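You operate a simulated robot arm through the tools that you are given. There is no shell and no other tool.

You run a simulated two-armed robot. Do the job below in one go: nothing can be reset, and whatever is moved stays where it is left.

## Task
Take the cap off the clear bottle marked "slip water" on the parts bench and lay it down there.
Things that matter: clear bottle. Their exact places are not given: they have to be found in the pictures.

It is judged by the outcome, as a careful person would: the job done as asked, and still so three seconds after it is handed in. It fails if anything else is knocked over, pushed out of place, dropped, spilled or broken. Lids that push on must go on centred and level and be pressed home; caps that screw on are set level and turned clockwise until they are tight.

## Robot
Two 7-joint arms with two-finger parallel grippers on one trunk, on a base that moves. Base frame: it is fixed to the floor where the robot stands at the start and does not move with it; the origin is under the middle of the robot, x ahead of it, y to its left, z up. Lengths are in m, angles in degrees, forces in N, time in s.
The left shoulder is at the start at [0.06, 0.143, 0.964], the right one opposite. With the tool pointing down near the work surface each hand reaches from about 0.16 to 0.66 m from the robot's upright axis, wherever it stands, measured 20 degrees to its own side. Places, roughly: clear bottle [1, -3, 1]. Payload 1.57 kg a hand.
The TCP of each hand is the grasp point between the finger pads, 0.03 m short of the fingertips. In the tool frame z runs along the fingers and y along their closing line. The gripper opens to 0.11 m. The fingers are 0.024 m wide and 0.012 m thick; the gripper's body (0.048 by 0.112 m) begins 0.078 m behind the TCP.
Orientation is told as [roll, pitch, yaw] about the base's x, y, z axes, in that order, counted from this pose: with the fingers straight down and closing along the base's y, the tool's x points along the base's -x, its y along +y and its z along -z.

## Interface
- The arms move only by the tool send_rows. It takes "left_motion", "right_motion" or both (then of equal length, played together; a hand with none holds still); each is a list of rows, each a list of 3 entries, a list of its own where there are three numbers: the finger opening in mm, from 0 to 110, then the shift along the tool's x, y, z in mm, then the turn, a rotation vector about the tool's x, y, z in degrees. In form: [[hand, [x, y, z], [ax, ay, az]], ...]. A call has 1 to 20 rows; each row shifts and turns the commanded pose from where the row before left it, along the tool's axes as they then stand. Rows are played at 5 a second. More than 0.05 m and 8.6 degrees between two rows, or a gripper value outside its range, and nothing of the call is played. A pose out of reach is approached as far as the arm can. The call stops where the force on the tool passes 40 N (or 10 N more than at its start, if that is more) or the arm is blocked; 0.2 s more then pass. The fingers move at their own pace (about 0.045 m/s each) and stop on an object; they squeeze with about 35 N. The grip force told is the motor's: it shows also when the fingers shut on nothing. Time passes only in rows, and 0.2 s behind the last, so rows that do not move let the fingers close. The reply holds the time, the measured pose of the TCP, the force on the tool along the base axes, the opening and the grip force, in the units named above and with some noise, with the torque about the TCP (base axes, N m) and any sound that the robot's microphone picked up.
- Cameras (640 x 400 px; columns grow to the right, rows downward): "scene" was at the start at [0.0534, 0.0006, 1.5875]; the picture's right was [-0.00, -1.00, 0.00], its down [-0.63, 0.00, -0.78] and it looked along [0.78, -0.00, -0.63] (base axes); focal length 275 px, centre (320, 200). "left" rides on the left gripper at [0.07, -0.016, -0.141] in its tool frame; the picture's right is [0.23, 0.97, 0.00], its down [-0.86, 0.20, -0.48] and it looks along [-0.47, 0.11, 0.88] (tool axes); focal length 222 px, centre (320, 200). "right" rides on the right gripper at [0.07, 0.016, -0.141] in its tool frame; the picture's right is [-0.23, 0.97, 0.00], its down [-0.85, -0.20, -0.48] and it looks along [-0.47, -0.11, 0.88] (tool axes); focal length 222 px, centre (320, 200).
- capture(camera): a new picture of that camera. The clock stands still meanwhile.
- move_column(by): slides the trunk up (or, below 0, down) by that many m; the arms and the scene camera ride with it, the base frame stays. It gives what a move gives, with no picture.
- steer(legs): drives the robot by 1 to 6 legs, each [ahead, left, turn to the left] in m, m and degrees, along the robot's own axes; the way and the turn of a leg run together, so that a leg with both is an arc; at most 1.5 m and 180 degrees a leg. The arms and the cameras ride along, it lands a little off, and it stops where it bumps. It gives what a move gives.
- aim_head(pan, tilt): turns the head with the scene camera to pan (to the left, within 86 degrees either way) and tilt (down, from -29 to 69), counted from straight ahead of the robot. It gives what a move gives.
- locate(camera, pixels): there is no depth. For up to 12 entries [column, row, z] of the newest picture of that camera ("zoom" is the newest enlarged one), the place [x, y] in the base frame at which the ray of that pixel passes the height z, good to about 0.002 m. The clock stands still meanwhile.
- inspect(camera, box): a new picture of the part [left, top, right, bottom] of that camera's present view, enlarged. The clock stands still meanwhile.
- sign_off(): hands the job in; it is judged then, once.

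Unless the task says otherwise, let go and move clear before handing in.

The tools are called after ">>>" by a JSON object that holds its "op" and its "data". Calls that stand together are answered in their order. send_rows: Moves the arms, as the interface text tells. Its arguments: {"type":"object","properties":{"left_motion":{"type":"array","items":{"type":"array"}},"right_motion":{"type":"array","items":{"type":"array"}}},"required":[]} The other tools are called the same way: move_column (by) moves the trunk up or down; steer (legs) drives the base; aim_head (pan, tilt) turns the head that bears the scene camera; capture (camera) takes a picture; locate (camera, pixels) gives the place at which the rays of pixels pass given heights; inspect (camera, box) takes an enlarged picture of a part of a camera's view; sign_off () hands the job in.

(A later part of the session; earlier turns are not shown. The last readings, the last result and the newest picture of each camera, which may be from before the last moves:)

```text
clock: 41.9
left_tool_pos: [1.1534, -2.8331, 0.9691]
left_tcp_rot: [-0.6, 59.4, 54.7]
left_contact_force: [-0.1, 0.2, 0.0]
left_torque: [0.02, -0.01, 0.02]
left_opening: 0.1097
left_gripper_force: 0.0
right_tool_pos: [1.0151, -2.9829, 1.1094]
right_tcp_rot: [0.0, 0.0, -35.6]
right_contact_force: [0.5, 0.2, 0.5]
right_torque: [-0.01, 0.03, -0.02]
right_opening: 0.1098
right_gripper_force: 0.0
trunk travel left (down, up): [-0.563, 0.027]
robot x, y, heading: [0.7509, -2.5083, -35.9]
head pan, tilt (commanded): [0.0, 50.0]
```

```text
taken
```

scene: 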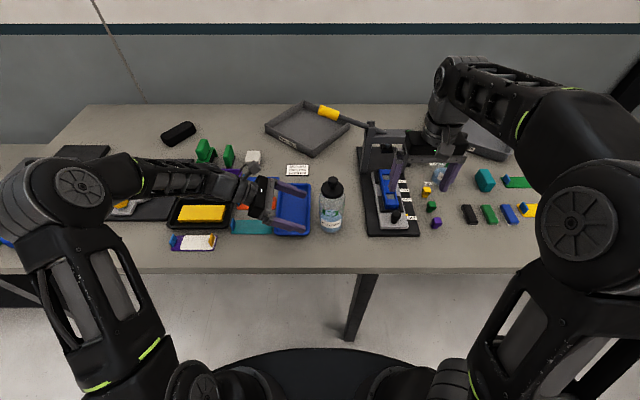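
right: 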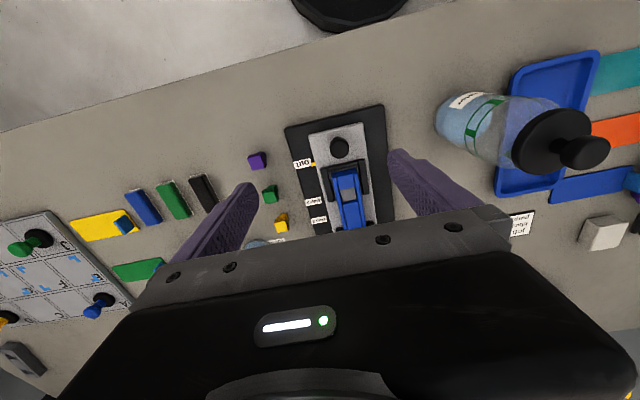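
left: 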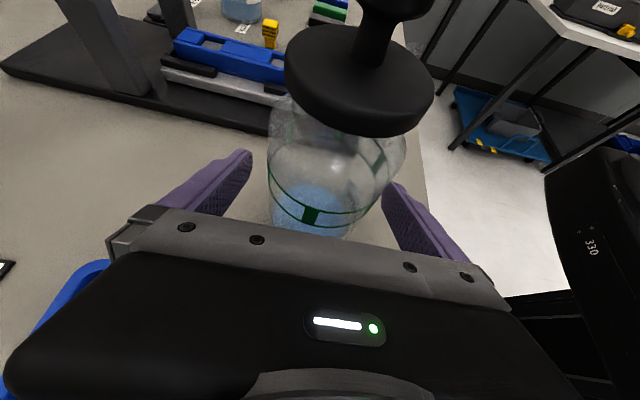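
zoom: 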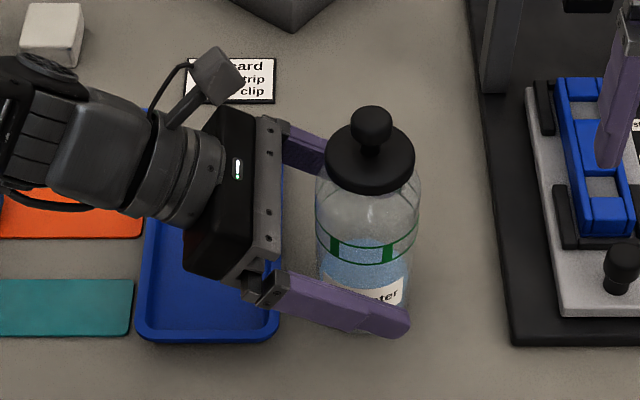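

The left TCP is at (1.153,-2.833,0.969), right on the axis, with no contact. I'll narrow the fingers to 80 mm first to check centring before squeezing.

>>> {"op": "send_rows", "data": {"left_motion": [[95, [0, 0, 0], [0, 0, 0]], [84, [0, 0, 0], [0, 0, 0]], [80, [0, 0, 0], [0, 0, 0]], [80, [0, 0, 0], [0, 0, 0]]]}}

>>> {"op": "capture", "data": {"camera": "left"}}

>>> {"op": "inspect", "data": {"camera": "scene", "box": [280, 160, 380, 240]}}

```text
clock: 42.9
left_tool_pos: [1.1536, -2.8329, 0.969]
left_tcp_rot: [-0.6, 59.4, 54.7]
left_contact_force: [0.0, -0.2, -0.4]
left_torque: [-0.01, 0.02, -0.03]
left_opening: 0.0798
left_gripper_force: 0.1
right_tool_pos: [1.0166, -2.9821, 1.1101]
right_tcp_rot: [0.0, 0.1, -35.7]
right_contact_force: [0.4, 1.4, -0.6]
right_torque: [0.01, 0.0, 0.02]
right_opening: 0.11
right_gripper_force: 0.1
trunk travel left (down, up): [-0.563, 0.027]
robot x, y, heading: [0.7537, -2.508, -35.7]
head pan, tilt (commanded): [0.0, 50.0]
```

```text
taken
```

left: 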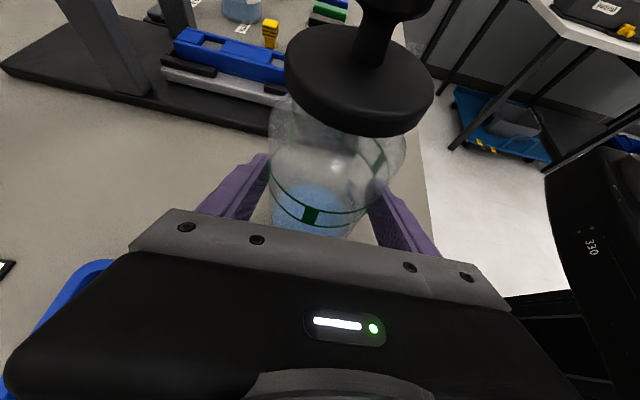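

```text
5.00 times, centred on (330, 200) of scene
```

zoom: 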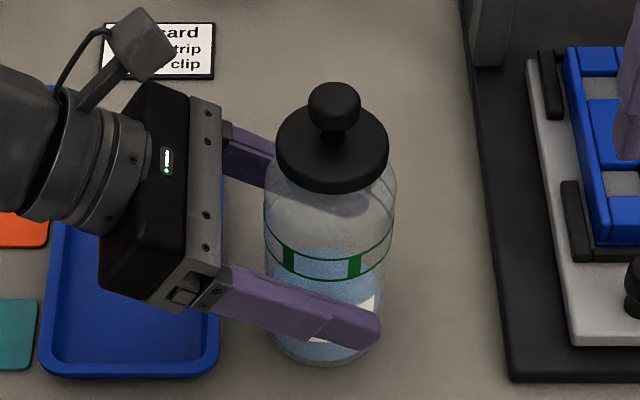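

The bottle is centred between the pads with a few mm on each side. I'll close the left hand on it now.

>>> {"op": "send_rows", "data": {"left_motion": [[74, [0, 0, 0], [0, 0, 0]], [70, [0, 0, 0], [0, 0, 0]], [60, [0, 0, 0], [0, 0, 0]], [40, [0, 0, 0], [0, 0, 0]], [40, [0, 0, 0], [0, 0, 0]], [40, [0, 0, 0], [0, 0, 0]]]}}

>>> {"op": "inspect", "data": {"camera": "scene", "box": [280, 160, 380, 240]}}

>>> {"op": "capture", "data": {"camera": "right"}}

```text
clock: 44.3
left_tool_pos: [1.153, -2.8329, 0.9695]
left_tcp_rot: [-0.5, 59.4, 54.9]
left_contact_force: [0.1, -0.5, 0.0]
left_torque: [0.02, 0.0, 0.0]
left_opening: 0.0687
left_gripper_force: 35.0
right_tool_pos: [1.0152, -2.9826, 1.1099]
right_tcp_rot: [0.0, 0.0, -35.8]
right_contact_force: [0.5, -0.6, 0.4]
right_torque: [-0.01, 0.02, 0.01]
right_opening: 0.1099
right_gripper_force: 0.0
trunk travel left (down, up): [-0.563, 0.027]
robot x, y, heading: [0.7532, -2.5066, -35.7]
head pan, tilt (commanded): [0.0, 50.0]
```

```text
5.00 times, centred on (330, 200) of scene
```

zoom: 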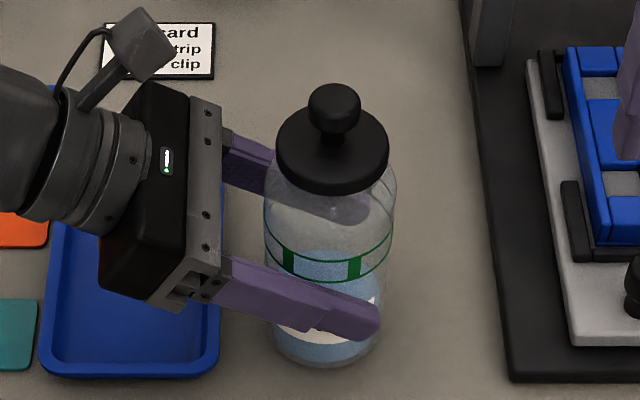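

```text
taken
```

right: 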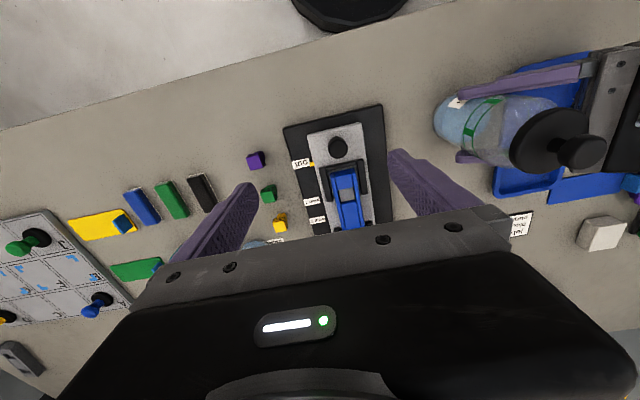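

The left hand holds the bottle firmly (68.7 mm, 35 N, no side load). Now I'll raise the right hand and bring it over the cap, fingertips about 60 mm above the knob.

>>> {"op": "send_rows", "data": {"right_motion": [[110, [0, 0, -25], [0, 0, 0]], [110, [0, 0, -25], [0, 0, 0]], [110, [0, 0, -25], [0, 0, 0]], [110, [-4.05, 33.6, 0], [0, 0, 0]], [110, [-4.05, 33.6, 0], [0, 0, 0]], [110, [-4.05, 33.6, 0], [0, 0, 0]], [110, [-4.05, 33.6, 0], [0, 0, 0]], [110, [-4.05, 33.6, 0], [0, 0, 0]], [110, [-4.05, 33.6, 0], [0, 0, 0]]]}}

>>> {"op": "capture", "data": {"camera": "scene"}}

>>> {"op": "capture", "data": {"camera": "right"}}

>>> {"op": "capture", "data": {"camera": "left"}}

```text
clock: 46.3
left_tool_pos: [1.1539, -2.8324, 0.9687]
left_tcp_rot: [-0.6, 59.5, 54.7]
left_contact_force: [0.7, -0.7, 2.0]
left_torque: [0.01, 0.04, 0.06]
left_opening: 0.0687
left_gripper_force: 34.9
right_tool_pos: [1.0763, -2.9159, 1.1461]
right_tcp_rot: [-0.1, -0.1, -35.7]
right_contact_force: [-1.3, 0.0, 0.2]
right_torque: [-0.01, -0.02, -0.01]
right_opening: 0.11
right_gripper_force: 0.0
right hand out of reach, approached as far as the arm can: row 2, 3, 6, 7, 8, 9
trunk travel left (down, up): [-0.563, 0.027]
robot x, y, heading: [0.7514, -2.5076, -35.8]
head pan, tilt (commanded): [0.0, 50.0]
```

```text
taken
```

scene: 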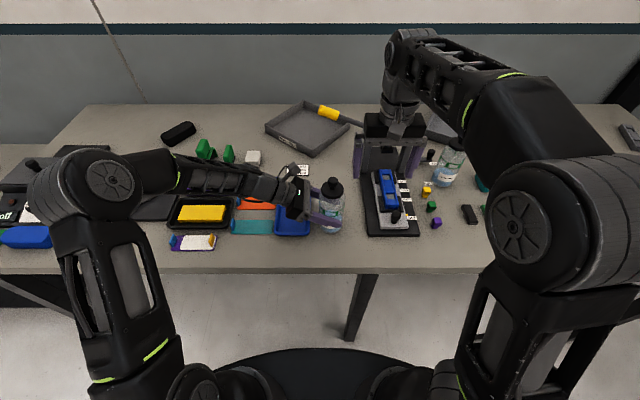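

```text
taken
```

right: 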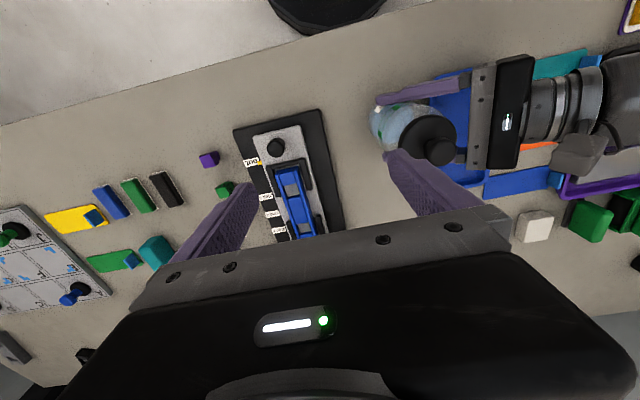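

```text
taken
```

left: 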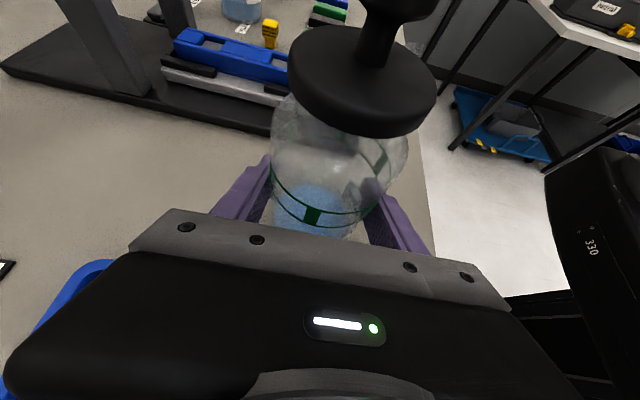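

The right hand ran out of reach high up: it sits at (1.076,-2.916,1.146), 0.11 m right of the bottle. So I must come in from the right at lower height with the fingers fore and aft of the cap. First a null row to see where the commanded pose stands.

>>> {"op": "send_rows", "data": {"right_motion": [[110, [0, 0, 0], [0, 0, 0]]]}}

```text
clock: 46.7
left_tool_pos: [1.1533, -2.8329, 0.969]
left_tcp_rot: [-0.5, 59.5, 54.7]
left_contact_force: [-0.4, -0.7, 1.7]
left_torque: [0.01, 0.06, 0.02]
left_opening: 0.0685
left_gripper_force: 35.2
right_tool_pos: [1.0761, -2.9148, 1.1451]
right_tcp_rot: [0.1, -0.2, -35.6]
right_contact_force: [-0.2, -0.5, 0.0]
right_torque: [-0.02, 0.0, -0.01]
right_opening: 0.11
right_gripper_force: 0.0
trunk travel left (down, up): [-0.563, 0.027]
robot x, y, heading: [0.7518, -2.5047, -35.6]
head pan, tilt (commanded): [0.0, 50.0]
```

The null row kept the pose, so the command now equals the measured place. I'll turn the right hand 90° clockwise here (closing line fore-aft) so it can straddle the cap from the right and has a full counter-clockwise stroke available.

>>> {"op": "send_rows", "data": {"right_motion": [[110, [0, 0, 4], [0, 0, 0]], [110, [0, 0, 0], [0, 0, 8.2]], [110, [0, 0, 0], [0, 0, 8.2]], [110, [0, 0, 0], [0, 0, 8.2]], [110, [0, 0, 0], [0, 0, 8.2]], [110, [0, 0, 0], [0, 0, 8.2]], [110, [0, 0, 0], [0, 0, 8.2]], [110, [0, 0, 0], [0, 0, 8.2]], [110, [0, 0, 0], [0, 0, 8.2]], [110, [0, 0, 0], [0, 0, 8.2]], [110, [0, 0, 0], [0, 0, 8.2]], [110, [0, 0, 0], [0, 0, 8.0]]]}}

>>> {"op": "capture", "data": {"camera": "scene"}}

>>> {"op": "capture", "data": {"camera": "right"}}

```text
clock: 49.3
left_tool_pos: [1.1539, -2.8332, 0.969]
left_tcp_rot: [-0.6, 59.3, 54.6]
left_contact_force: [-0.8, 0.9, 1.3]
left_torque: [0.04, 0.1, 0.04]
left_opening: 0.0684
left_gripper_force: 34.9
right_tool_pos: [1.0774, -2.9159, 1.1424]
right_tcp_rot: [0.0, 0.0, -125.9]
right_contact_force: [-0.8, 0.8, 0.6]
right_torque: [0.01, -0.02, 0.0]
right_opening: 0.11
right_gripper_force: 0.0
trunk travel left (down, up): [-0.563, 0.027]
robot x, y, heading: [0.7525, -2.5078, -35.8]
head pan, tilt (commanded): [0.0, 50.0]
```

```text
taken
```

scene: 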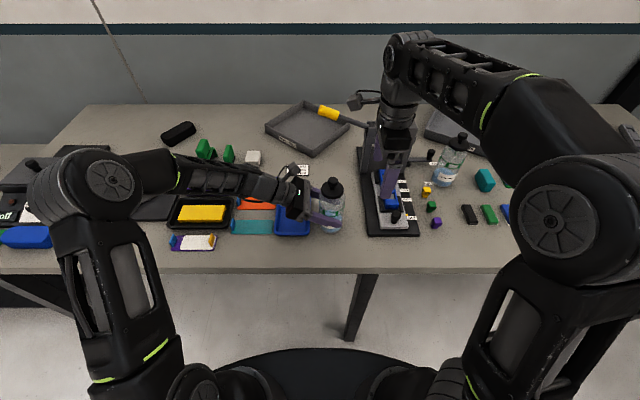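

```text
taken
```

right: 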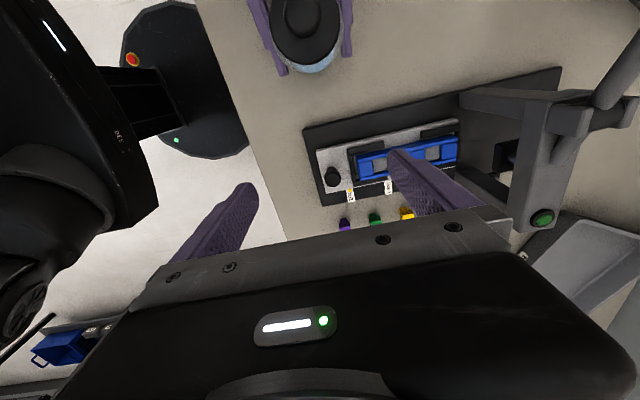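

The right hand now closes fore-aft (yaw -125.9), with the bottle cap at (305,25) in its camera. I'll lower to 1.09 and move in from the right, stopping about 40 mm short to check alignment.

>>> {"op": "send_rows", "data": {"right_motion": [[110, [0, 0, 25], [0, 0, 0]], [110, [0, 0, 25], [0, 0, 0]], [110, [18, 3.2, 0], [0, 0, 0]], [110, [18, 3.2, 0], [0, 0, 0]], [110, [18, 3.2, 0], [0, 0, 0]], [110, [18, 3.2, 0], [0, 0, 0]]]}}

>>> {"op": "capture", "data": {"camera": "right"}}

>>> {"op": "inspect", "data": {"camera": "scene", "box": [260, 120, 440, 250]}}

```text
clock: 50.7
left_tool_pos: [1.1537, -2.8331, 0.9696]
left_tcp_rot: [-0.6, 59.4, 54.6]
left_contact_force: [0.9, 1.0, 1.6]
left_torque: [0.08, 0.04, -0.03]
left_opening: 0.0685
left_gripper_force: 34.6
right_tool_pos: [1.1289, -2.8646, 1.0902]
right_tcp_rot: [0.1, 0.0, -125.7]
right_contact_force: [-1.0, 0.4, -0.9]
right_torque: [0.01, -0.01, 0.0]
right_opening: 0.1098
right_gripper_force: 0.0
trunk travel left (down, up): [-0.563, 0.027]
robot x, y, heading: [0.7535, -2.5052, -35.9]
head pan, tilt (commanded): [0.0, 50.0]
```

```text
taken
```

right: 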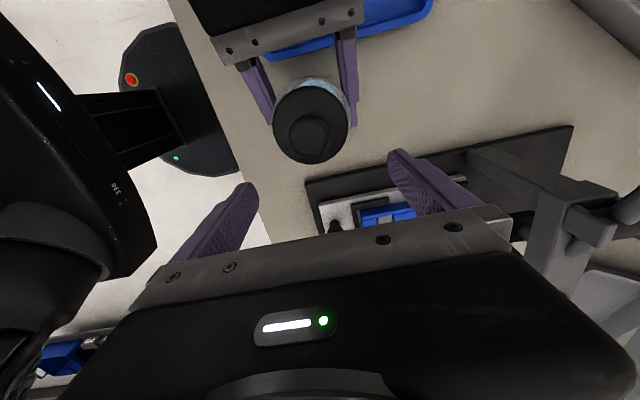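

```text
3.08 times, centred on (350, 185) of scene
```

zoom: 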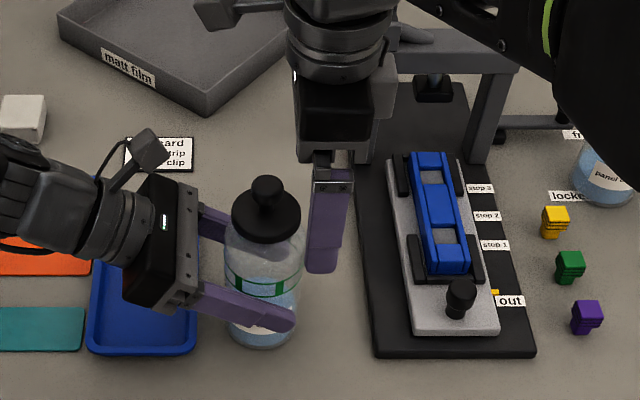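

The cap shows at (311,121) in the right camera with the knob at (308,133), and both fingers are clear of it. I'll measure the cap centre from this close view.

>>> {"op": "inspect", "data": {"camera": "right", "box": [230, 50, 400, 190]}}

>>> {"op": "locate", "data": {"camera": "right", "pixels": [[311, 121, 1.055], [308, 135, 1.09], [274, 121, 1.05], [347, 121, 1.05], [311, 163, 1.06]]}}

```text
2.86 times, centred on (315, 120) of right
```

zoom: 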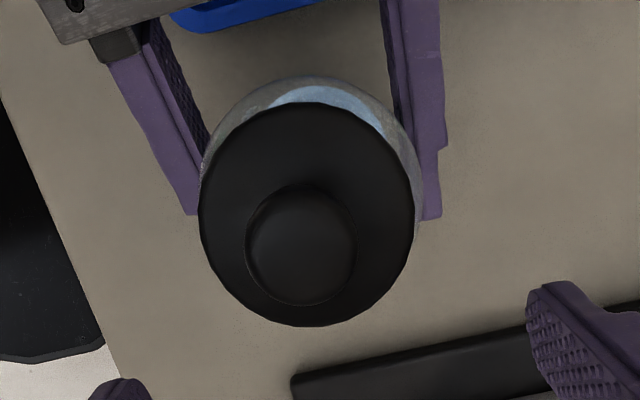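

```text
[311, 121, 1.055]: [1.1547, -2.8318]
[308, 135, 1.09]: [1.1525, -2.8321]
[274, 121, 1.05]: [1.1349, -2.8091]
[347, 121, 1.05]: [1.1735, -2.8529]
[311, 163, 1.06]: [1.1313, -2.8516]
```

The close view puts the cap axis at (1.1535,-2.832), matching the earlier estimate, with a 58 mm disc. I'll enlarge the cap in the scene view to find its disc thickness and height before gripping.

>>> {"op": "inspect", "data": {"camera": "scene", "box": [310, 170, 355, 205]}}

>>> {"op": "inspect", "data": {"camera": "left", "box": [250, 0, 470, 150]}}

```text
11.43 times, centred on (332, 188) of scene
```

zoom: 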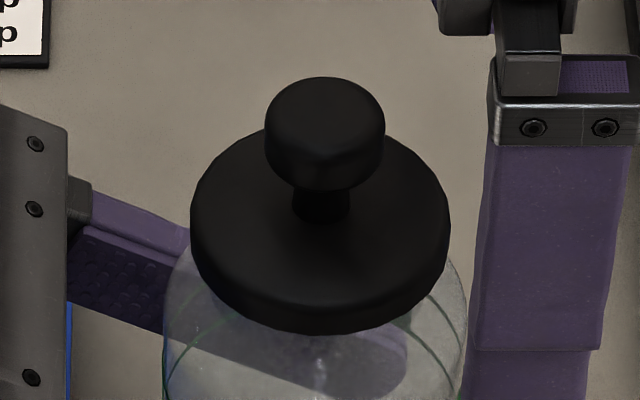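

```text
2.67 times, centred on (360, 75) of left
```

zoom: 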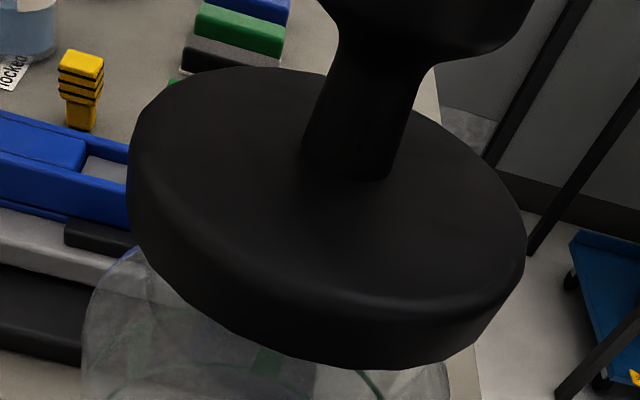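

The cap is a disc about 10 mm thick with a thin stem and a bulb knob, sitting right on the bottle's shoulder. I'll compute heights of the stem foot and disc rims from these pixels.

>>> {"op": "locate", "data": {"camera": "scene", "pixels": [[332.2, 189.9, 1.06], [332.2, 189.9, 1.05], [332, 199.7, 1.05], [332, 199.7, 1.04], [332, 197.5, 1.06], [332, 197.5, 1.05], [332.4, 181, 1.085], [332.4, 177.2, 1.1], [332.4, 177.2, 1.09]]}}

>>> {"op": "locate", "data": {"camera": "zoom", "pixels": [[350, 178, 1.06], [350, 178, 1.05], [360, 368, 1.05], [360, 368, 1.04], [385, 310, 1.06], [385, 310, 1.05]]}}

```text
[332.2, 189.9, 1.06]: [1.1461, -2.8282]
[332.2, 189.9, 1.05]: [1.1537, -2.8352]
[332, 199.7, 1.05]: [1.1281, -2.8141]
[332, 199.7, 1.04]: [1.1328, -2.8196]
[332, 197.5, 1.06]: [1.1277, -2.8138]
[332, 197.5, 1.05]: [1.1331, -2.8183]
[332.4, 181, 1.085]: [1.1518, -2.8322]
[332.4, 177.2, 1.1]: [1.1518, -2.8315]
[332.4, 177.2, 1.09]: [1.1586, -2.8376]
```

```text
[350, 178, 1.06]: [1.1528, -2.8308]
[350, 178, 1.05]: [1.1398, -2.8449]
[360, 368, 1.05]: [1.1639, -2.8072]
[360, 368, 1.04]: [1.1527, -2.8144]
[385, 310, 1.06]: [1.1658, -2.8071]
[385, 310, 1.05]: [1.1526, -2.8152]
```

Disc bottom is at z≈1.050, top 1.060, knob top about 1.097. I'll centre the right hand over the cap (41 mm further), then lower it so the fingertips sit just under the disc's lower edge (TCP 1.077).

>>> {"op": "send_rows", "data": {"right_motion": [[110, [13.6, 0.4, 0], [0, 0, 0]], [110, [13.6, 0.3, 0], [0, 0, 0]], [110, [13.6, 0.3, 0], [0, 0, 0]], [100, [0, 0, 0], [0, 0, 0]], [90, [0, 0, 0], [0, 0, 0]], [90, [0, 0, 0], [0, 0, 0]]]}}

>>> {"op": "inspect", "data": {"camera": "right", "box": [160, 80, 480, 280]}}

>>> {"op": "inspect", "data": {"camera": "scene", "box": [290, 140, 380, 220]}}

```text
clock: 52.1
left_tool_pos: [1.1525, -2.8319, 0.9681]
left_tcp_rot: [-0.6, 59.4, 54.7]
left_contact_force: [-0.3, 0.9, 1.8]
left_torque: [0.1, 0.07, 0.03]
left_opening: 0.0682
left_gripper_force: 35.0
right_tool_pos: [1.1542, -2.8304, 1.0903]
right_tcp_rot: [0.0, 0.0, -125.6]
right_contact_force: [0.3, 0.0, 0.6]
right_torque: [-0.01, -0.01, 0.0]
right_opening: 0.0899
right_gripper_force: 0.1
trunk travel left (down, up): [-0.563, 0.027]
robot x, y, heading: [0.7518, -2.508, -35.6]
head pan, tilt (commanded): [0.0, 50.0]
```

```text
2.00 times, centred on (320, 180) of right
```

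zoom: 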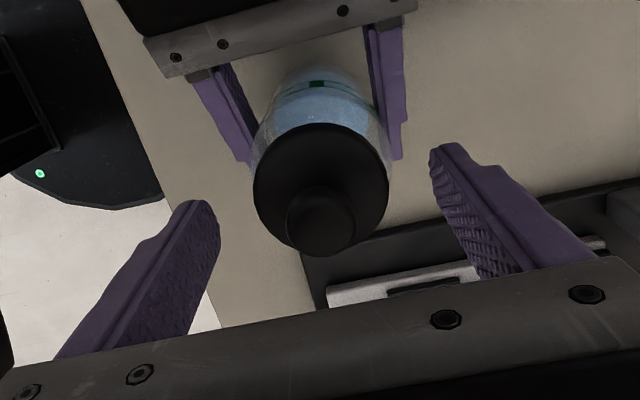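

```text
5.00 times, centred on (335, 180) of scene
```

zoom: 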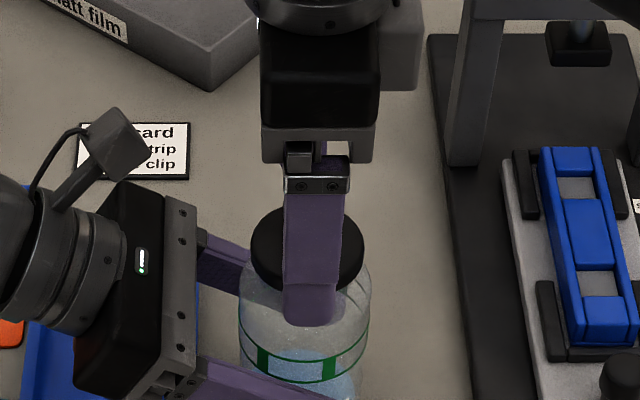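

The cap (centre (322,190) in the right zoom) is midway between the fingertips at columns 205 and 440. I'll lower 13 mm and narrow to 68 mm.

>>> {"op": "send_rows", "data": {"right_motion": [[90, [0, 0, 6.5], [0, 0, 0]], [80, [0, 0, 6.5], [0, 0, 0]], [68, [0, 0, 0], [0, 0, 0]], [68, [0, 0, 0], [0, 0, 0]]]}}

>>> {"op": "inspect", "data": {"camera": "right", "box": [200, 80, 440, 230]}}

>>> {"op": "inspect", "data": {"camera": "left", "box": [200, 0, 480, 180]}}

```text
clock: 53.1
left_tool_pos: [1.1534, -2.8329, 0.9689]
left_tcp_rot: [-0.6, 59.4, 54.7]
left_contact_force: [0.2, -0.2, 2.4]
left_torque: [0.06, 0.01, -0.01]
left_opening: 0.0686
left_gripper_force: 34.9
right_tool_pos: [1.1529, -2.8318, 1.0769]
right_tcp_rot: [0.0, 0.0, -125.7]
right_contact_force: [1.2, -0.1, -0.6]
right_torque: [-0.02, -0.01, 0.01]
right_opening: 0.0681
right_gripper_force: 0.0
trunk travel left (down, up): [-0.563, 0.027]
robot x, y, heading: [0.7552, -2.5098, -35.7]
head pan, tilt (commanded): [0.0, 50.0]
```

```text
2.67 times, centred on (320, 155) of right
```

zoom: 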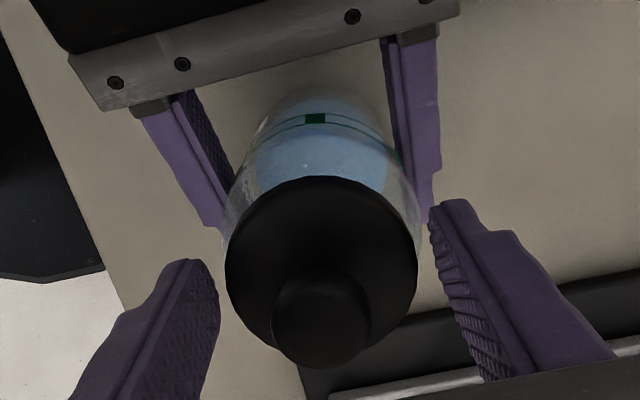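

```text
2.22 times, centred on (340, 90) of left
```

zoom: 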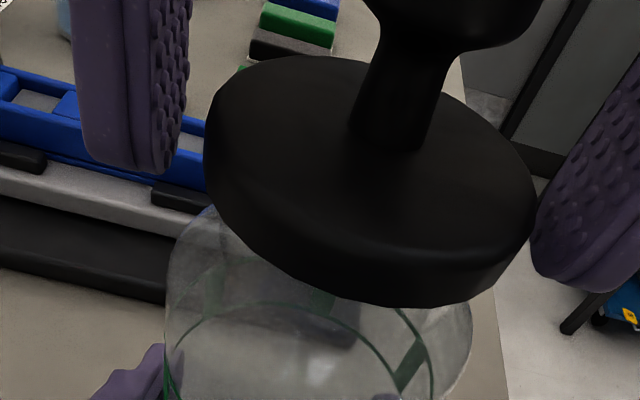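

The right fingertips reach just below the disc edge on both sides and nothing touches yet. I'll close the right hand on the disc.

>>> {"op": "send_rows", "data": {"right_motion": [[62, [0, 0, 0], [0, 0, 0]], [58, [0, 0, 0], [0, 0, 0]], [40, [0, 0, 0], [0, 0, 0]], [40, [0, 0, 0], [0, 0, 0]], [40, [0, 0, 0], [0, 0, 0]]]}}

>>> {"op": "inspect", "data": {"camera": "left", "box": [200, 0, 480, 180]}}

```text
clock: 54.3
left_tool_pos: [1.1525, -2.8324, 0.9692]
left_tcp_rot: [-0.7, 59.4, 54.7]
left_contact_force: [-0.1, -0.7, 2.0]
left_torque: [0.03, 0.12, 0.01]
left_opening: 0.0685
left_gripper_force: 35.2
right_tool_pos: [1.1534, -2.8317, 1.0773]
right_tcp_rot: [0.0, 0.0, -125.7]
right_contact_force: [0.0, -0.4, -0.2]
right_torque: [-0.02, 0.01, -0.01]
right_opening: 0.0555
right_gripper_force: 34.5
trunk travel left (down, up): [-0.563, 0.027]
robot x, y, heading: [0.75, -2.5052, -35.9]
head pan, tilt (commanded): [0.0, 50.0]
heard: snap
```

```text
2.22 times, centred on (340, 90) of left
```

zoom: 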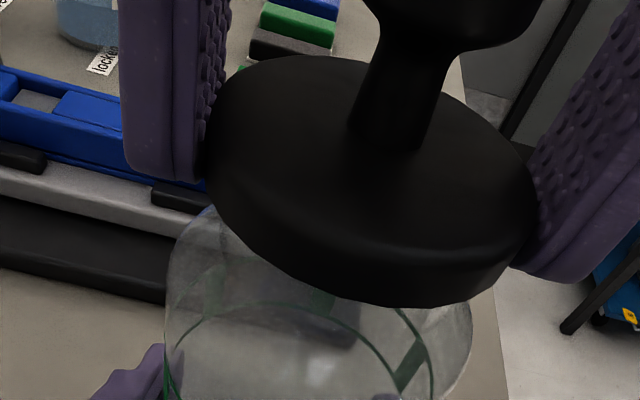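

The right hand holds the 55.5 mm disc at 34.5 N; a "snap" was heard, but no forces are left on either hand. I'll try a small counter-clockwise turn and read the torque.

>>> {"op": "send_rows", "data": {"right_motion": [[40, [0, 0, 0], [0, 0, -3]], [40, [0, 0, 0], [0, 0, -3]], [40, [0, 0, 0], [0, 0, -3]]]}}

>>> {"op": "inspect", "data": {"camera": "left", "box": [200, 0, 480, 180]}}

>>> {"op": "inspect", "data": {"camera": "scene", "box": [280, 140, 400, 240]}}

```text
clock: 55.1
left_tool_pos: [1.1534, -2.8341, 0.9691]
left_tcp_rot: [-0.5, 59.4, 54.7]
left_contact_force: [0.4, 0.1, 1.6]
left_torque: [0.03, 0.07, 0.0]
left_opening: 0.0686
left_gripper_force: 34.6
right_tool_pos: [1.154, -2.8313, 1.0775]
right_tcp_rot: [0.0, -0.1, -116.7]
right_contact_force: [-0.2, -1.6, 0.3]
right_torque: [0.03, 0.0, -0.01]
right_opening: 0.055
right_gripper_force: 35.5
trunk travel left (down, up): [-0.563, 0.027]
robot x, y, heading: [0.7527, -2.5073, -35.8]
head pan, tilt (commanded): [0.0, 50.0]
```

```text
2.22 times, centred on (340, 90) of left
```

zoom: 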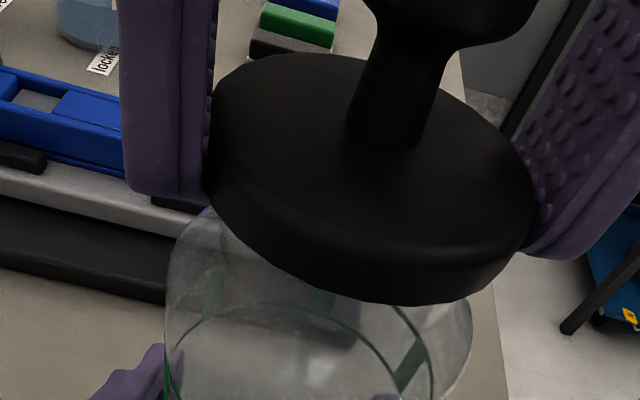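

```text
4.00 times, centred on (340, 190) of scene
```

zoom: 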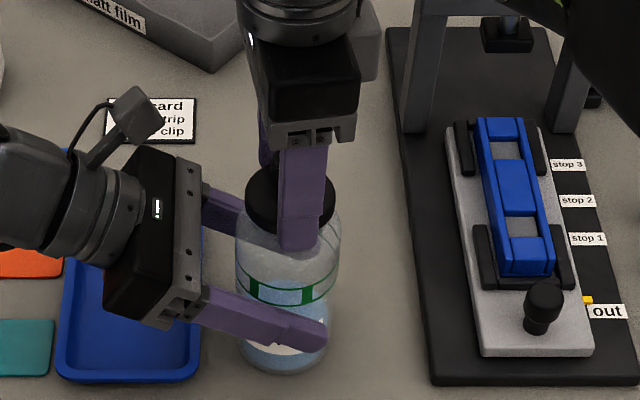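

The cap turned 9° with no torque, so it may be only pushed on and already loosened. I'll lift by 1 mm steps and watch the force.

>>> {"op": "send_rows", "data": {"right_motion": [[40, [0, 0, -1], [0, 0, 0]], [40, [0, 0, -1], [0, 0, 0]], [40, [0, 0, -1], [0, 0, 0]]]}}

>>> {"op": "inspect", "data": {"camera": "left", "box": [200, 0, 480, 180]}}

```text
clock: 55.9
left_tool_pos: [1.1529, -2.8323, 0.9703]
left_tcp_rot: [-0.6, 59.4, 54.6]
left_contact_force: [-0.4, 0.3, 2.1]
left_torque: [0.05, 0.06, 0.02]
left_opening: 0.0684
left_gripper_force: 35.4
right_tool_pos: [1.1534, -2.8331, 1.0808]
right_tcp_rot: [0.0, 0.0, -116.6]
right_contact_force: [-0.3, -1.2, -0.7]
right_torque: [-0.01, 0.05, 0.02]
right_opening: 0.0553
right_gripper_force: 34.7
trunk travel left (down, up): [-0.563, 0.027]
robot x, y, heading: [0.7514, -2.5082, -35.6]
head pan, tilt (commanded): [0.0, 50.0]
```

```text
2.22 times, centred on (340, 90) of left
```

zoom: 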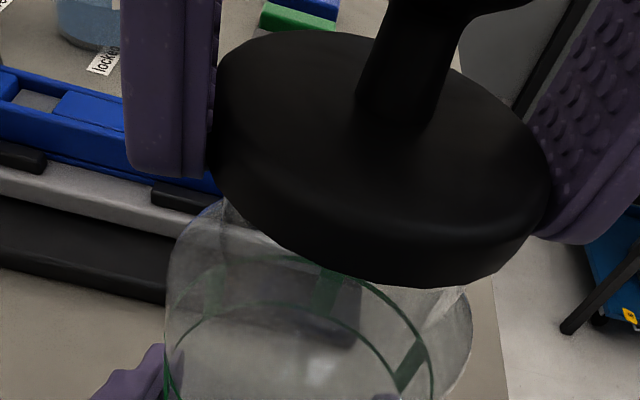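

The disc rises freely with the hand (gap opening at zoom (240,210)), with no force on either side, so the cap is off its seat. I'll lift it another 20 mm slowly.

>>> {"op": "send_rows", "data": {"right_motion": [[40, [0, 0, -2.5], [0, 0, 0]], [40, [0, 0, -2.5], [0, 0, 0]], [40, [0, 0, -2.5], [0, 0, 0]], [40, [0, 0, -2.5], [0, 0, 0]], [40, [0, 0, -2.5], [0, 0, 0]], [40, [0, 0, -2.5], [0, 0, 0]], [40, [0, 0, -2.5], [0, 0, 0]], [40, [0, 0, -2.5], [0, 0, 0]]]}}

>>> {"op": "inspect", "data": {"camera": "left", "box": [200, 0, 480, 180]}}

>>> {"op": "inspect", "data": {"camera": "scene", "box": [280, 140, 400, 240]}}

```text
clock: 57.7
left_tool_pos: [1.153, -2.8327, 0.9697]
left_tcp_rot: [-0.6, 59.3, 54.7]
left_contact_force: [-1.3, -0.5, 1.6]
left_torque: [0.08, 0.1, 0.02]
left_opening: 0.0684
left_gripper_force: 34.5
right_tool_pos: [1.1525, -2.8316, 1.1024]
right_tcp_rot: [0.0, 0.0, -116.7]
right_contact_force: [-1.2, -0.2, -0.1]
right_torque: [0.03, 0.01, 0.0]
right_opening: 0.0555
right_gripper_force: 35.2
trunk travel left (down, up): [-0.563, 0.027]
robot x, y, heading: [0.7516, -2.5073, -35.7]
head pan, tilt (commanded): [0.0, 50.0]
```

```text
2.22 times, centred on (340, 90) of left
```

zoom: 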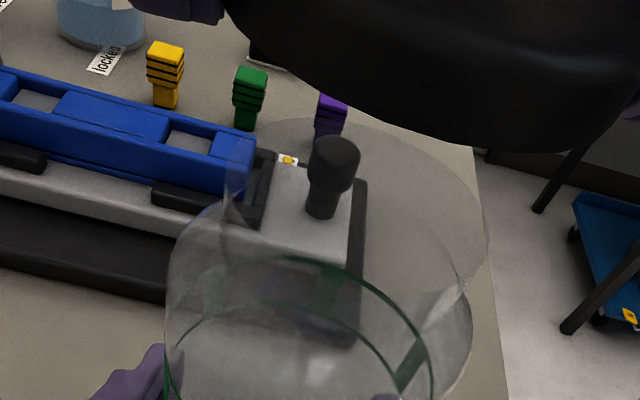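

```text
4.00 times, centred on (340, 190) of scene
```

zoom: 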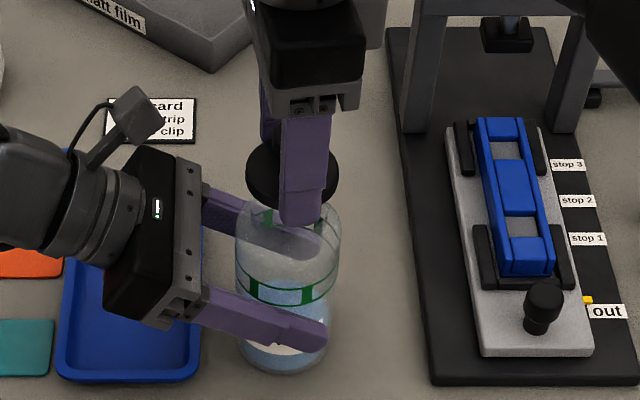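

The cap is lifted about 25 mm and the clear bottle mouth shows beneath it (left zoom (480,240)). I'll look closely at the gap before moving sideways.

>>> {"op": "inspect", "data": {"camera": "scene", "box": [305, 165, 350, 205]}}

>>> {"op": "capture", "data": {"camera": "left"}}

>>> {"op": "inspect", "data": {"camera": "right", "box": [200, 60, 440, 230]}}

```text
10.00 times, centred on (328, 185) of scene
```

zoom: 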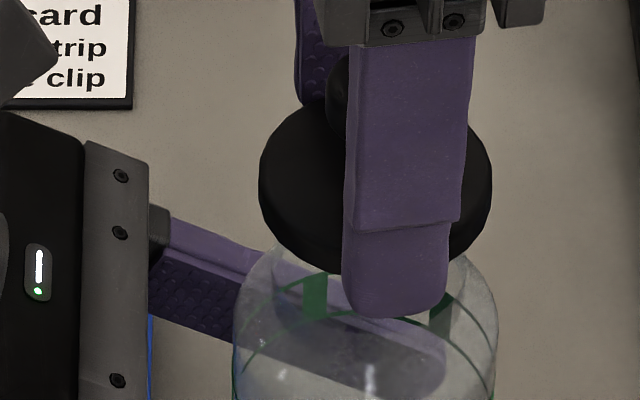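

```text
taken
```

left: 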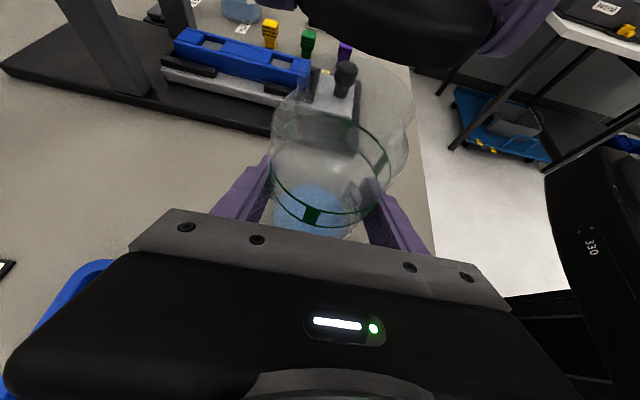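

```text
2.35 times, centred on (320, 145) of right
```

zoom: 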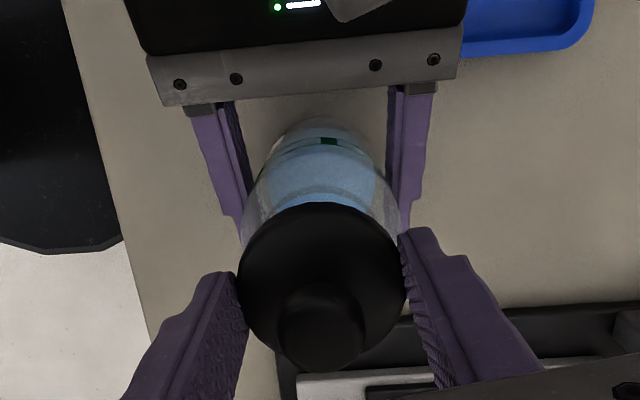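

The mouth rim lies below z≈1.06 and the cap bottom is at about 1.075 with nothing hanging under it, so it is free. Before setting it down I'll check the clear patch of bench in front-right of the bottle.

>>> {"op": "capture", "data": {"camera": "scene"}}

>>> {"op": "inspect", "data": {"camera": "scene", "box": [290, 190, 450, 290]}}

```text
taken
```

scene: 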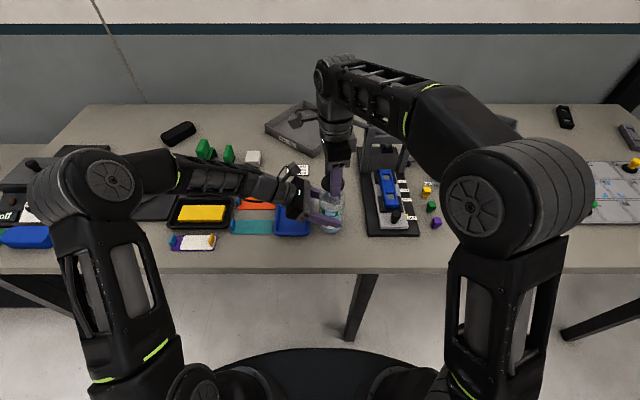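

```text
4.00 times, centred on (370, 240) of scene
```

zoom: 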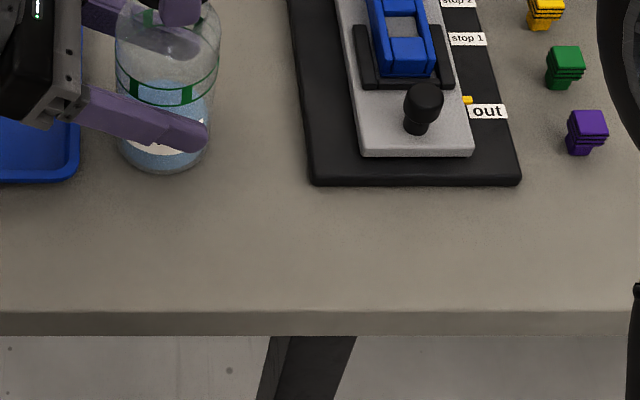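

>>> {"op": "locate", "data": {"camera": "zoom", "pixels": [[160, 311, 0.9], [250, 310, 0.9], [410, 309, 0.9], [250, 240, 0.9], [312, 184, 0.905], [520, 184, 0.905], [160, 172, 0.9], [80, 180, 0.915], [255, 235, 0.9]]}}

```text
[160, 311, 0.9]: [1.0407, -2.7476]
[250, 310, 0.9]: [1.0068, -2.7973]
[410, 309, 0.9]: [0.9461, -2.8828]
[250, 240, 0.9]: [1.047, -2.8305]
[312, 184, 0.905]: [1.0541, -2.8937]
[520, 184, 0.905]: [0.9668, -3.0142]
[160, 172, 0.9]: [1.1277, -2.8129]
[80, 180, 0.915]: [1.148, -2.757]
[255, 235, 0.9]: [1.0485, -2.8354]
```

The patch around zoom (255,235), base (1.052,-2.834), is bare: about 58 mm behind the bench edge, 30 mm clear of the press base and 80 mm in front of the bottle. I'll carry the cap there at height, then turn the closing line parallel to the edge.

>>> {"op": "send_rows", "data": {"right_motion": [[40, [-4, -7.4, 0], [0, 0, 0]], [40, [-4, -7.4, 0], [0, 0, 0]], [40, [-7.9, -14.8, 0], [0, 0, 0]], [40, [-7.9, -14.8, 0], [0, 0, 0]], [40, [-7.9, -14.8, 0], [0, 0, 0]], [40, [-7.9, -14.8, 0], [0, 0, 0]], [40, [-7.7, -14.7, 0], [0, 0, 0]], [40, [0, 0, 0], [0, 0, -8.1]], [40, [0, 0, 0], [0, 0, -8.1]], [40, [0, 0, 0], [0, 0, -8.1]], [40, [0, 0, 0], [0, 0, -8.1]], [40, [0, 0, 0], [0, 0, -8.1]], [40, [0, 0, 0], [0, 0, -8.1]], [40, [0, 0, 0], [0, 0, -8.1]], [40, [0, 0, 0], [0, 0, -8.1]], [40, [0, 0, 0], [0, 0, -8.1]], [40, [0, 0, 0], [0, 0, -8.1]]]}}

>>> {"op": "inspect", "data": {"camera": "scene", "box": [270, 140, 430, 290]}}

>>> {"op": "capture", "data": {"camera": "right"}}

>>> {"op": "capture", "data": {"camera": "left"}}

```text
clock: 61.3
left_tool_pos: [1.1528, -2.8328, 0.9681]
left_tcp_rot: [-0.7, 59.5, 54.6]
left_contact_force: [-0.9, 0.0, 0.2]
left_torque: [0.02, 0.12, -0.04]
left_opening: 0.0685
left_gripper_force: 34.7
right_tool_pos: [1.0532, -2.8343, 1.1013]
right_tcp_rot: [0.0, 0.1, -35.6]
right_contact_force: [-0.2, 0.2, -0.2]
right_torque: [-0.02, -0.01, -0.01]
right_opening: 0.055
right_gripper_force: 34.6
trunk travel left (down, up): [-0.563, 0.027]
robot x, y, heading: [0.7494, -2.5047, -35.4]
head pan, tilt (commanded): [0.0, 50.0]
```

```text
2.67 times, centred on (350, 215) of scene
```

zoom: 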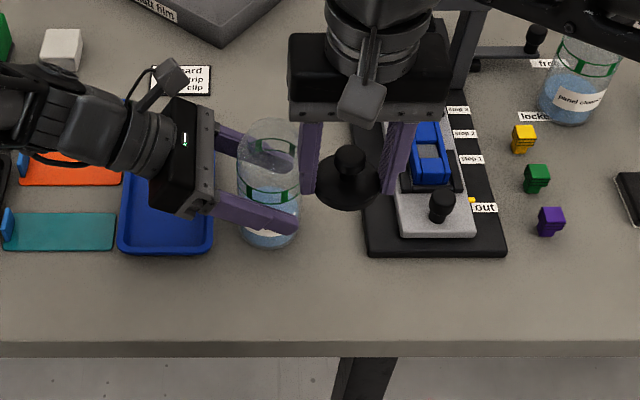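

```text
taken
```

right: 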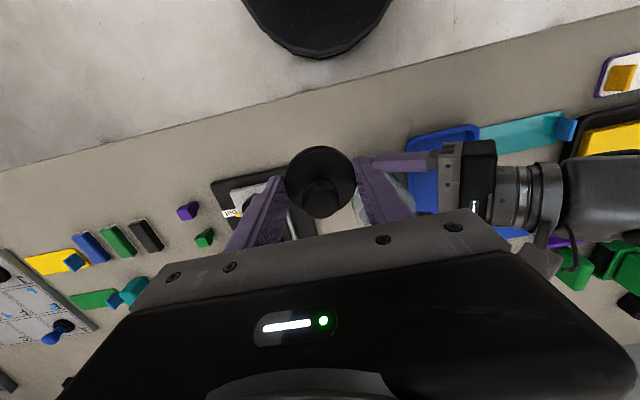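

```text
taken
```

left: 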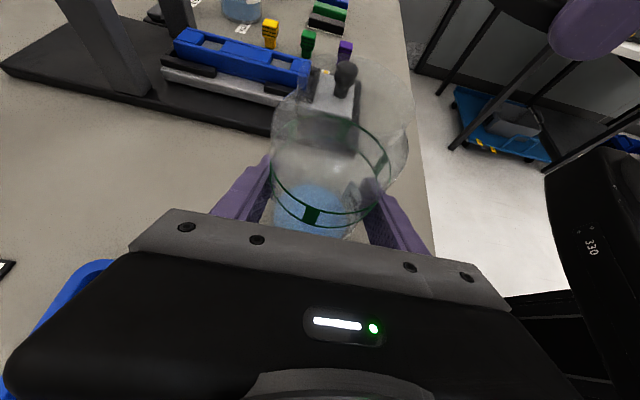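

The cap is held over the chosen spot and the open bottle still stands in the left hand. I'll lower the cap, staying clear of the left fingertip by about 20 mm.

>>> {"op": "send_rows", "data": {"right_motion": [[40, [0, 0, 15], [0, 0, 0]], [40, [0, 0, 15], [0, 0, 0]], [40, [0, 0, 15], [0, 0, 0]], [40, [0, 0, 15], [0, 0, 0]], [40, [0, 0, 15], [0, 0, 0]], [40, [0, 0, 15], [0, 0, 0]], [40, [0, 0, 15], [0, 0, 0]], [40, [0, 0, 15], [0, 0, 0]], [40, [0, 0, 15], [0, 0, 0]], [40, [0, 0, 12], [0, 0, 0]]]}}

>>> {"op": "inspect", "data": {"camera": "scene", "box": [290, 180, 420, 280]}}

>>> {"op": "inspect", "data": {"camera": "right", "box": [200, 100, 440, 250]}}

```text
clock: 63.5
left_tool_pos: [1.1538, -2.8328, 0.9699]
left_tcp_rot: [-0.5, 59.4, 54.8]
left_contact_force: [-1.0, -0.5, 0.2]
left_torque: [0.07, 0.06, -0.02]
left_opening: 0.0685
left_gripper_force: 35.0
right_tool_pos: [1.0531, -2.833, 0.9541]
right_tcp_rot: [0.1, -0.2, -35.7]
right_contact_force: [-0.1, -0.6, -0.8]
right_torque: [-0.03, 0.04, 0.0]
right_opening: 0.0549
right_gripper_force: 35.5
trunk travel left (down, up): [-0.563, 0.027]
robot x, y, heading: [0.7493, -2.507, -36.0]
head pan, tilt (commanded): [0.0, 50.0]
```

```text
4.00 times, centred on (355, 230) of scene
```

zoom: 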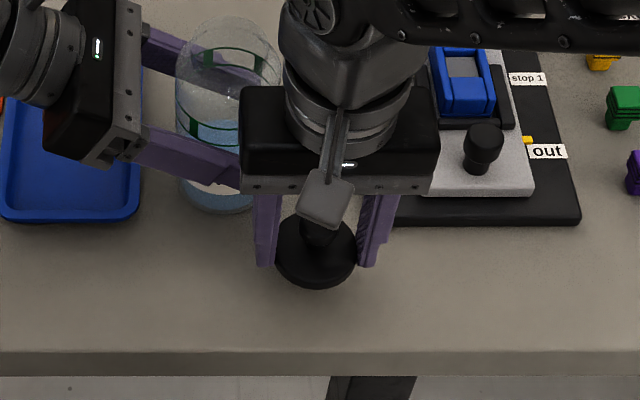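

```text
2.67 times, centred on (320, 175) of right
```

zoom: 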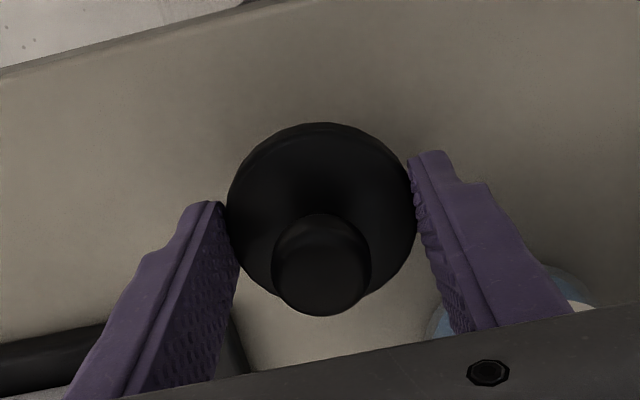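

The cap is about 25 mm above the bench with the press base and left finger clear. I'll go down another 18 mm in small steps.

>>> {"op": "send_rows", "data": {"right_motion": [[40, [0, 0, 3], [0, 0, 0]], [40, [0, 0, 3], [0, 0, 0]], [40, [0, 0, 3], [0, 0, 0]], [40, [0, 0, 3], [0, 0, 0]], [40, [0, 0, 3], [0, 0, 0]], [40, [0, 0, 3], [0, 0, 0]]]}}

>>> {"op": "inspect", "data": {"camera": "scene", "box": [300, 220, 380, 280]}}

```text
clock: 64.9
left_tool_pos: [1.1534, -2.833, 0.9682]
left_tcp_rot: [-0.6, 59.4, 54.7]
left_contact_force: [-0.2, -0.9, 1.4]
left_torque: [0.04, 0.1, 0.03]
left_opening: 0.0686
left_gripper_force: 35.0
right_tool_pos: [1.051, -2.8349, 0.9359]
right_tcp_rot: [0.1, 0.0, -35.6]
right_contact_force: [-0.9, 0.1, -0.1]
right_torque: [0.04, 0.07, 0.03]
right_opening: 0.0552
right_gripper_force: 34.6
trunk travel left (down, up): [-0.563, 0.027]
robot x, y, heading: [0.7518, -2.5069, -35.4]
head pan, tilt (commanded): [0.0, 50.0]
```

```text
6.67 times, centred on (340, 250) of scene
```

zoom: 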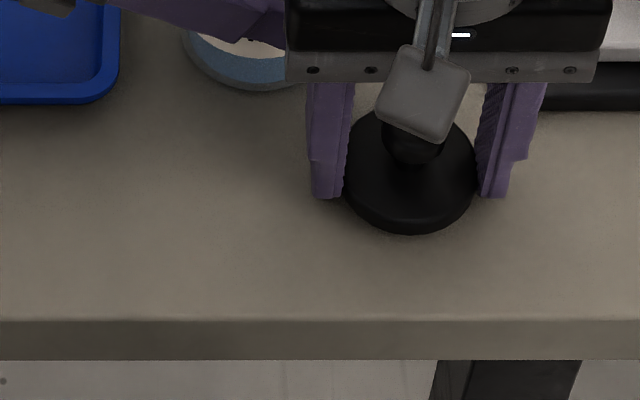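

Still no contact, with fingertips near z 0.906. I'll lower in 1 mm steps and watch the vertical force.

>>> {"op": "send_rows", "data": {"right_motion": [[40, [0, 0, 1], [0, 0, 0]], [40, [0, 0, 1], [0, 0, 0]], [40, [0, 0, 1], [0, 0, 0]]]}}

```text
clock: 65.7
left_tool_pos: [1.1531, -2.8338, 0.9691]
left_tcp_rot: [-0.6, 59.4, 54.7]
left_contact_force: [-0.4, -1.3, 0.0]
left_torque: [0.02, 0.08, -0.01]
left_opening: 0.0684
left_gripper_force: 35.3
right_tool_pos: [1.053, -2.8348, 0.9332]
right_tcp_rot: [-0.1, 0.0, -35.7]
right_contact_force: [0.1, 0.4, 0.5]
right_torque: [0.01, 0.0, -0.01]
right_opening: 0.055
right_gripper_force: 34.9
trunk travel left (down, up): [-0.563, 0.027]
robot x, y, heading: [0.7571, -2.5049, -35.7]
head pan, tilt (commanded): [0.0, 50.0]
```

>>> {"op": "send_rows", "data": {"right_motion": [[40, [0, 0, 1], [0, 0, 0]], [40, [0, 0, 1], [0, 0, 0]]]}}

>>> {"op": "inspect", "data": {"camera": "scene", "box": [300, 220, 380, 280]}}

```text
clock: 66.3
left_tool_pos: [1.1533, -2.8322, 0.9698]
left_tcp_rot: [-0.5, 59.4, 54.7]
left_contact_force: [0.0, 0.3, 0.6]
left_torque: [0.03, 0.07, 0.01]
left_opening: 0.0684
left_gripper_force: 34.8
right_tool_pos: [1.053, -2.834, 0.9301]
right_tcp_rot: [0.1, 0.0, -35.7]
right_contact_force: [-0.6, -1.1, -0.3]
right_torque: [0.01, -0.01, 0.04]
right_opening: 0.0551
right_gripper_force: 35.2
trunk travel left (down, up): [-0.563, 0.027]
robot x, y, heading: [0.7507, -2.5074, -35.9]
head pan, tilt (commanded): [0.0, 50.0]
```

```text
6.67 times, centred on (340, 250) of scene
```

zoom: 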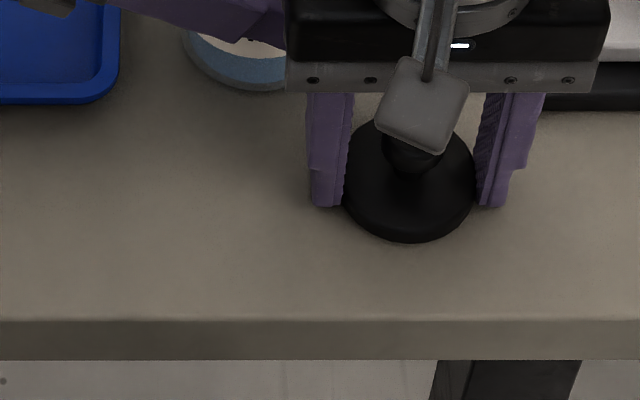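

Still no contact at TCP 0.930 (fingertips about 0.900). I'll continue in 1 mm steps.

>>> {"op": "send_rows", "data": {"right_motion": [[40, [0, 0, 1], [0, 0, 0]], [40, [0, 0, 0], [0, 0, 0]]]}}

```text
clock: 66.9
left_tool_pos: [1.1537, -2.8328, 0.9693]
left_tcp_rot: [-0.6, 59.4, 54.7]
left_contact_force: [-0.1, -0.3, 0.9]
left_torque: [-0.01, 0.06, 0.03]
left_opening: 0.0682
left_gripper_force: 35.0
right_tool_pos: [1.053, -2.8344, 0.9297]
right_tcp_rot: [0.0, 0.0, -35.6]
right_contact_force: [-0.3, -1.0, 0.3]
right_torque: [0.0, 0.03, 0.02]
right_opening: 0.0553
right_gripper_force: 35.1
trunk travel left (down, up): [-0.563, 0.027]
robot x, y, heading: [0.7535, -2.5091, -35.9]
head pan, tilt (commanded): [0.0, 50.0]
```

>>> {"op": "send_rows", "data": {"right_motion": [[40, [0, 0, 1], [0, 0, 0]], [40, [0, 0, 0], [0, 0, 0]]]}}

>>> {"op": "inspect", "data": {"camera": "scene", "box": [320, 230, 370, 265]}}

```text
clock: 67.5
left_tool_pos: [1.1537, -2.8328, 0.9693]
left_tcp_rot: [-0.7, 59.4, 54.6]
left_contact_force: [-0.8, 0.2, -0.7]
left_torque: [-0.01, 0.0, 0.02]
left_opening: 0.0684
left_gripper_force: 35.0
right_tool_pos: [1.0528, -2.8341, 0.929]
right_tcp_rot: [-0.1, -0.1, -35.6]
right_contact_force: [-5.2, -1.2, 13.3]
right_torque: [-0.04, 0.33, 0.09]
right_opening: 0.055
right_gripper_force: 34.8
trunk travel left (down, up): [-0.563, 0.027]
robot x, y, heading: [0.7519, -2.5066, -36.0]
head pan, tilt (commanded): [0.0, 50.0]
```

```text
11.43 times, centred on (345, 248) of scene
```

zoom: 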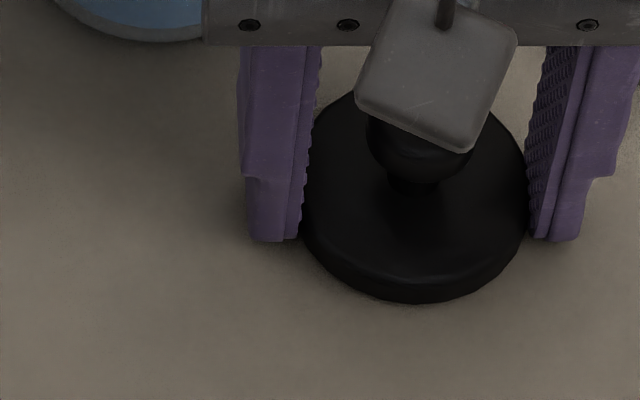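

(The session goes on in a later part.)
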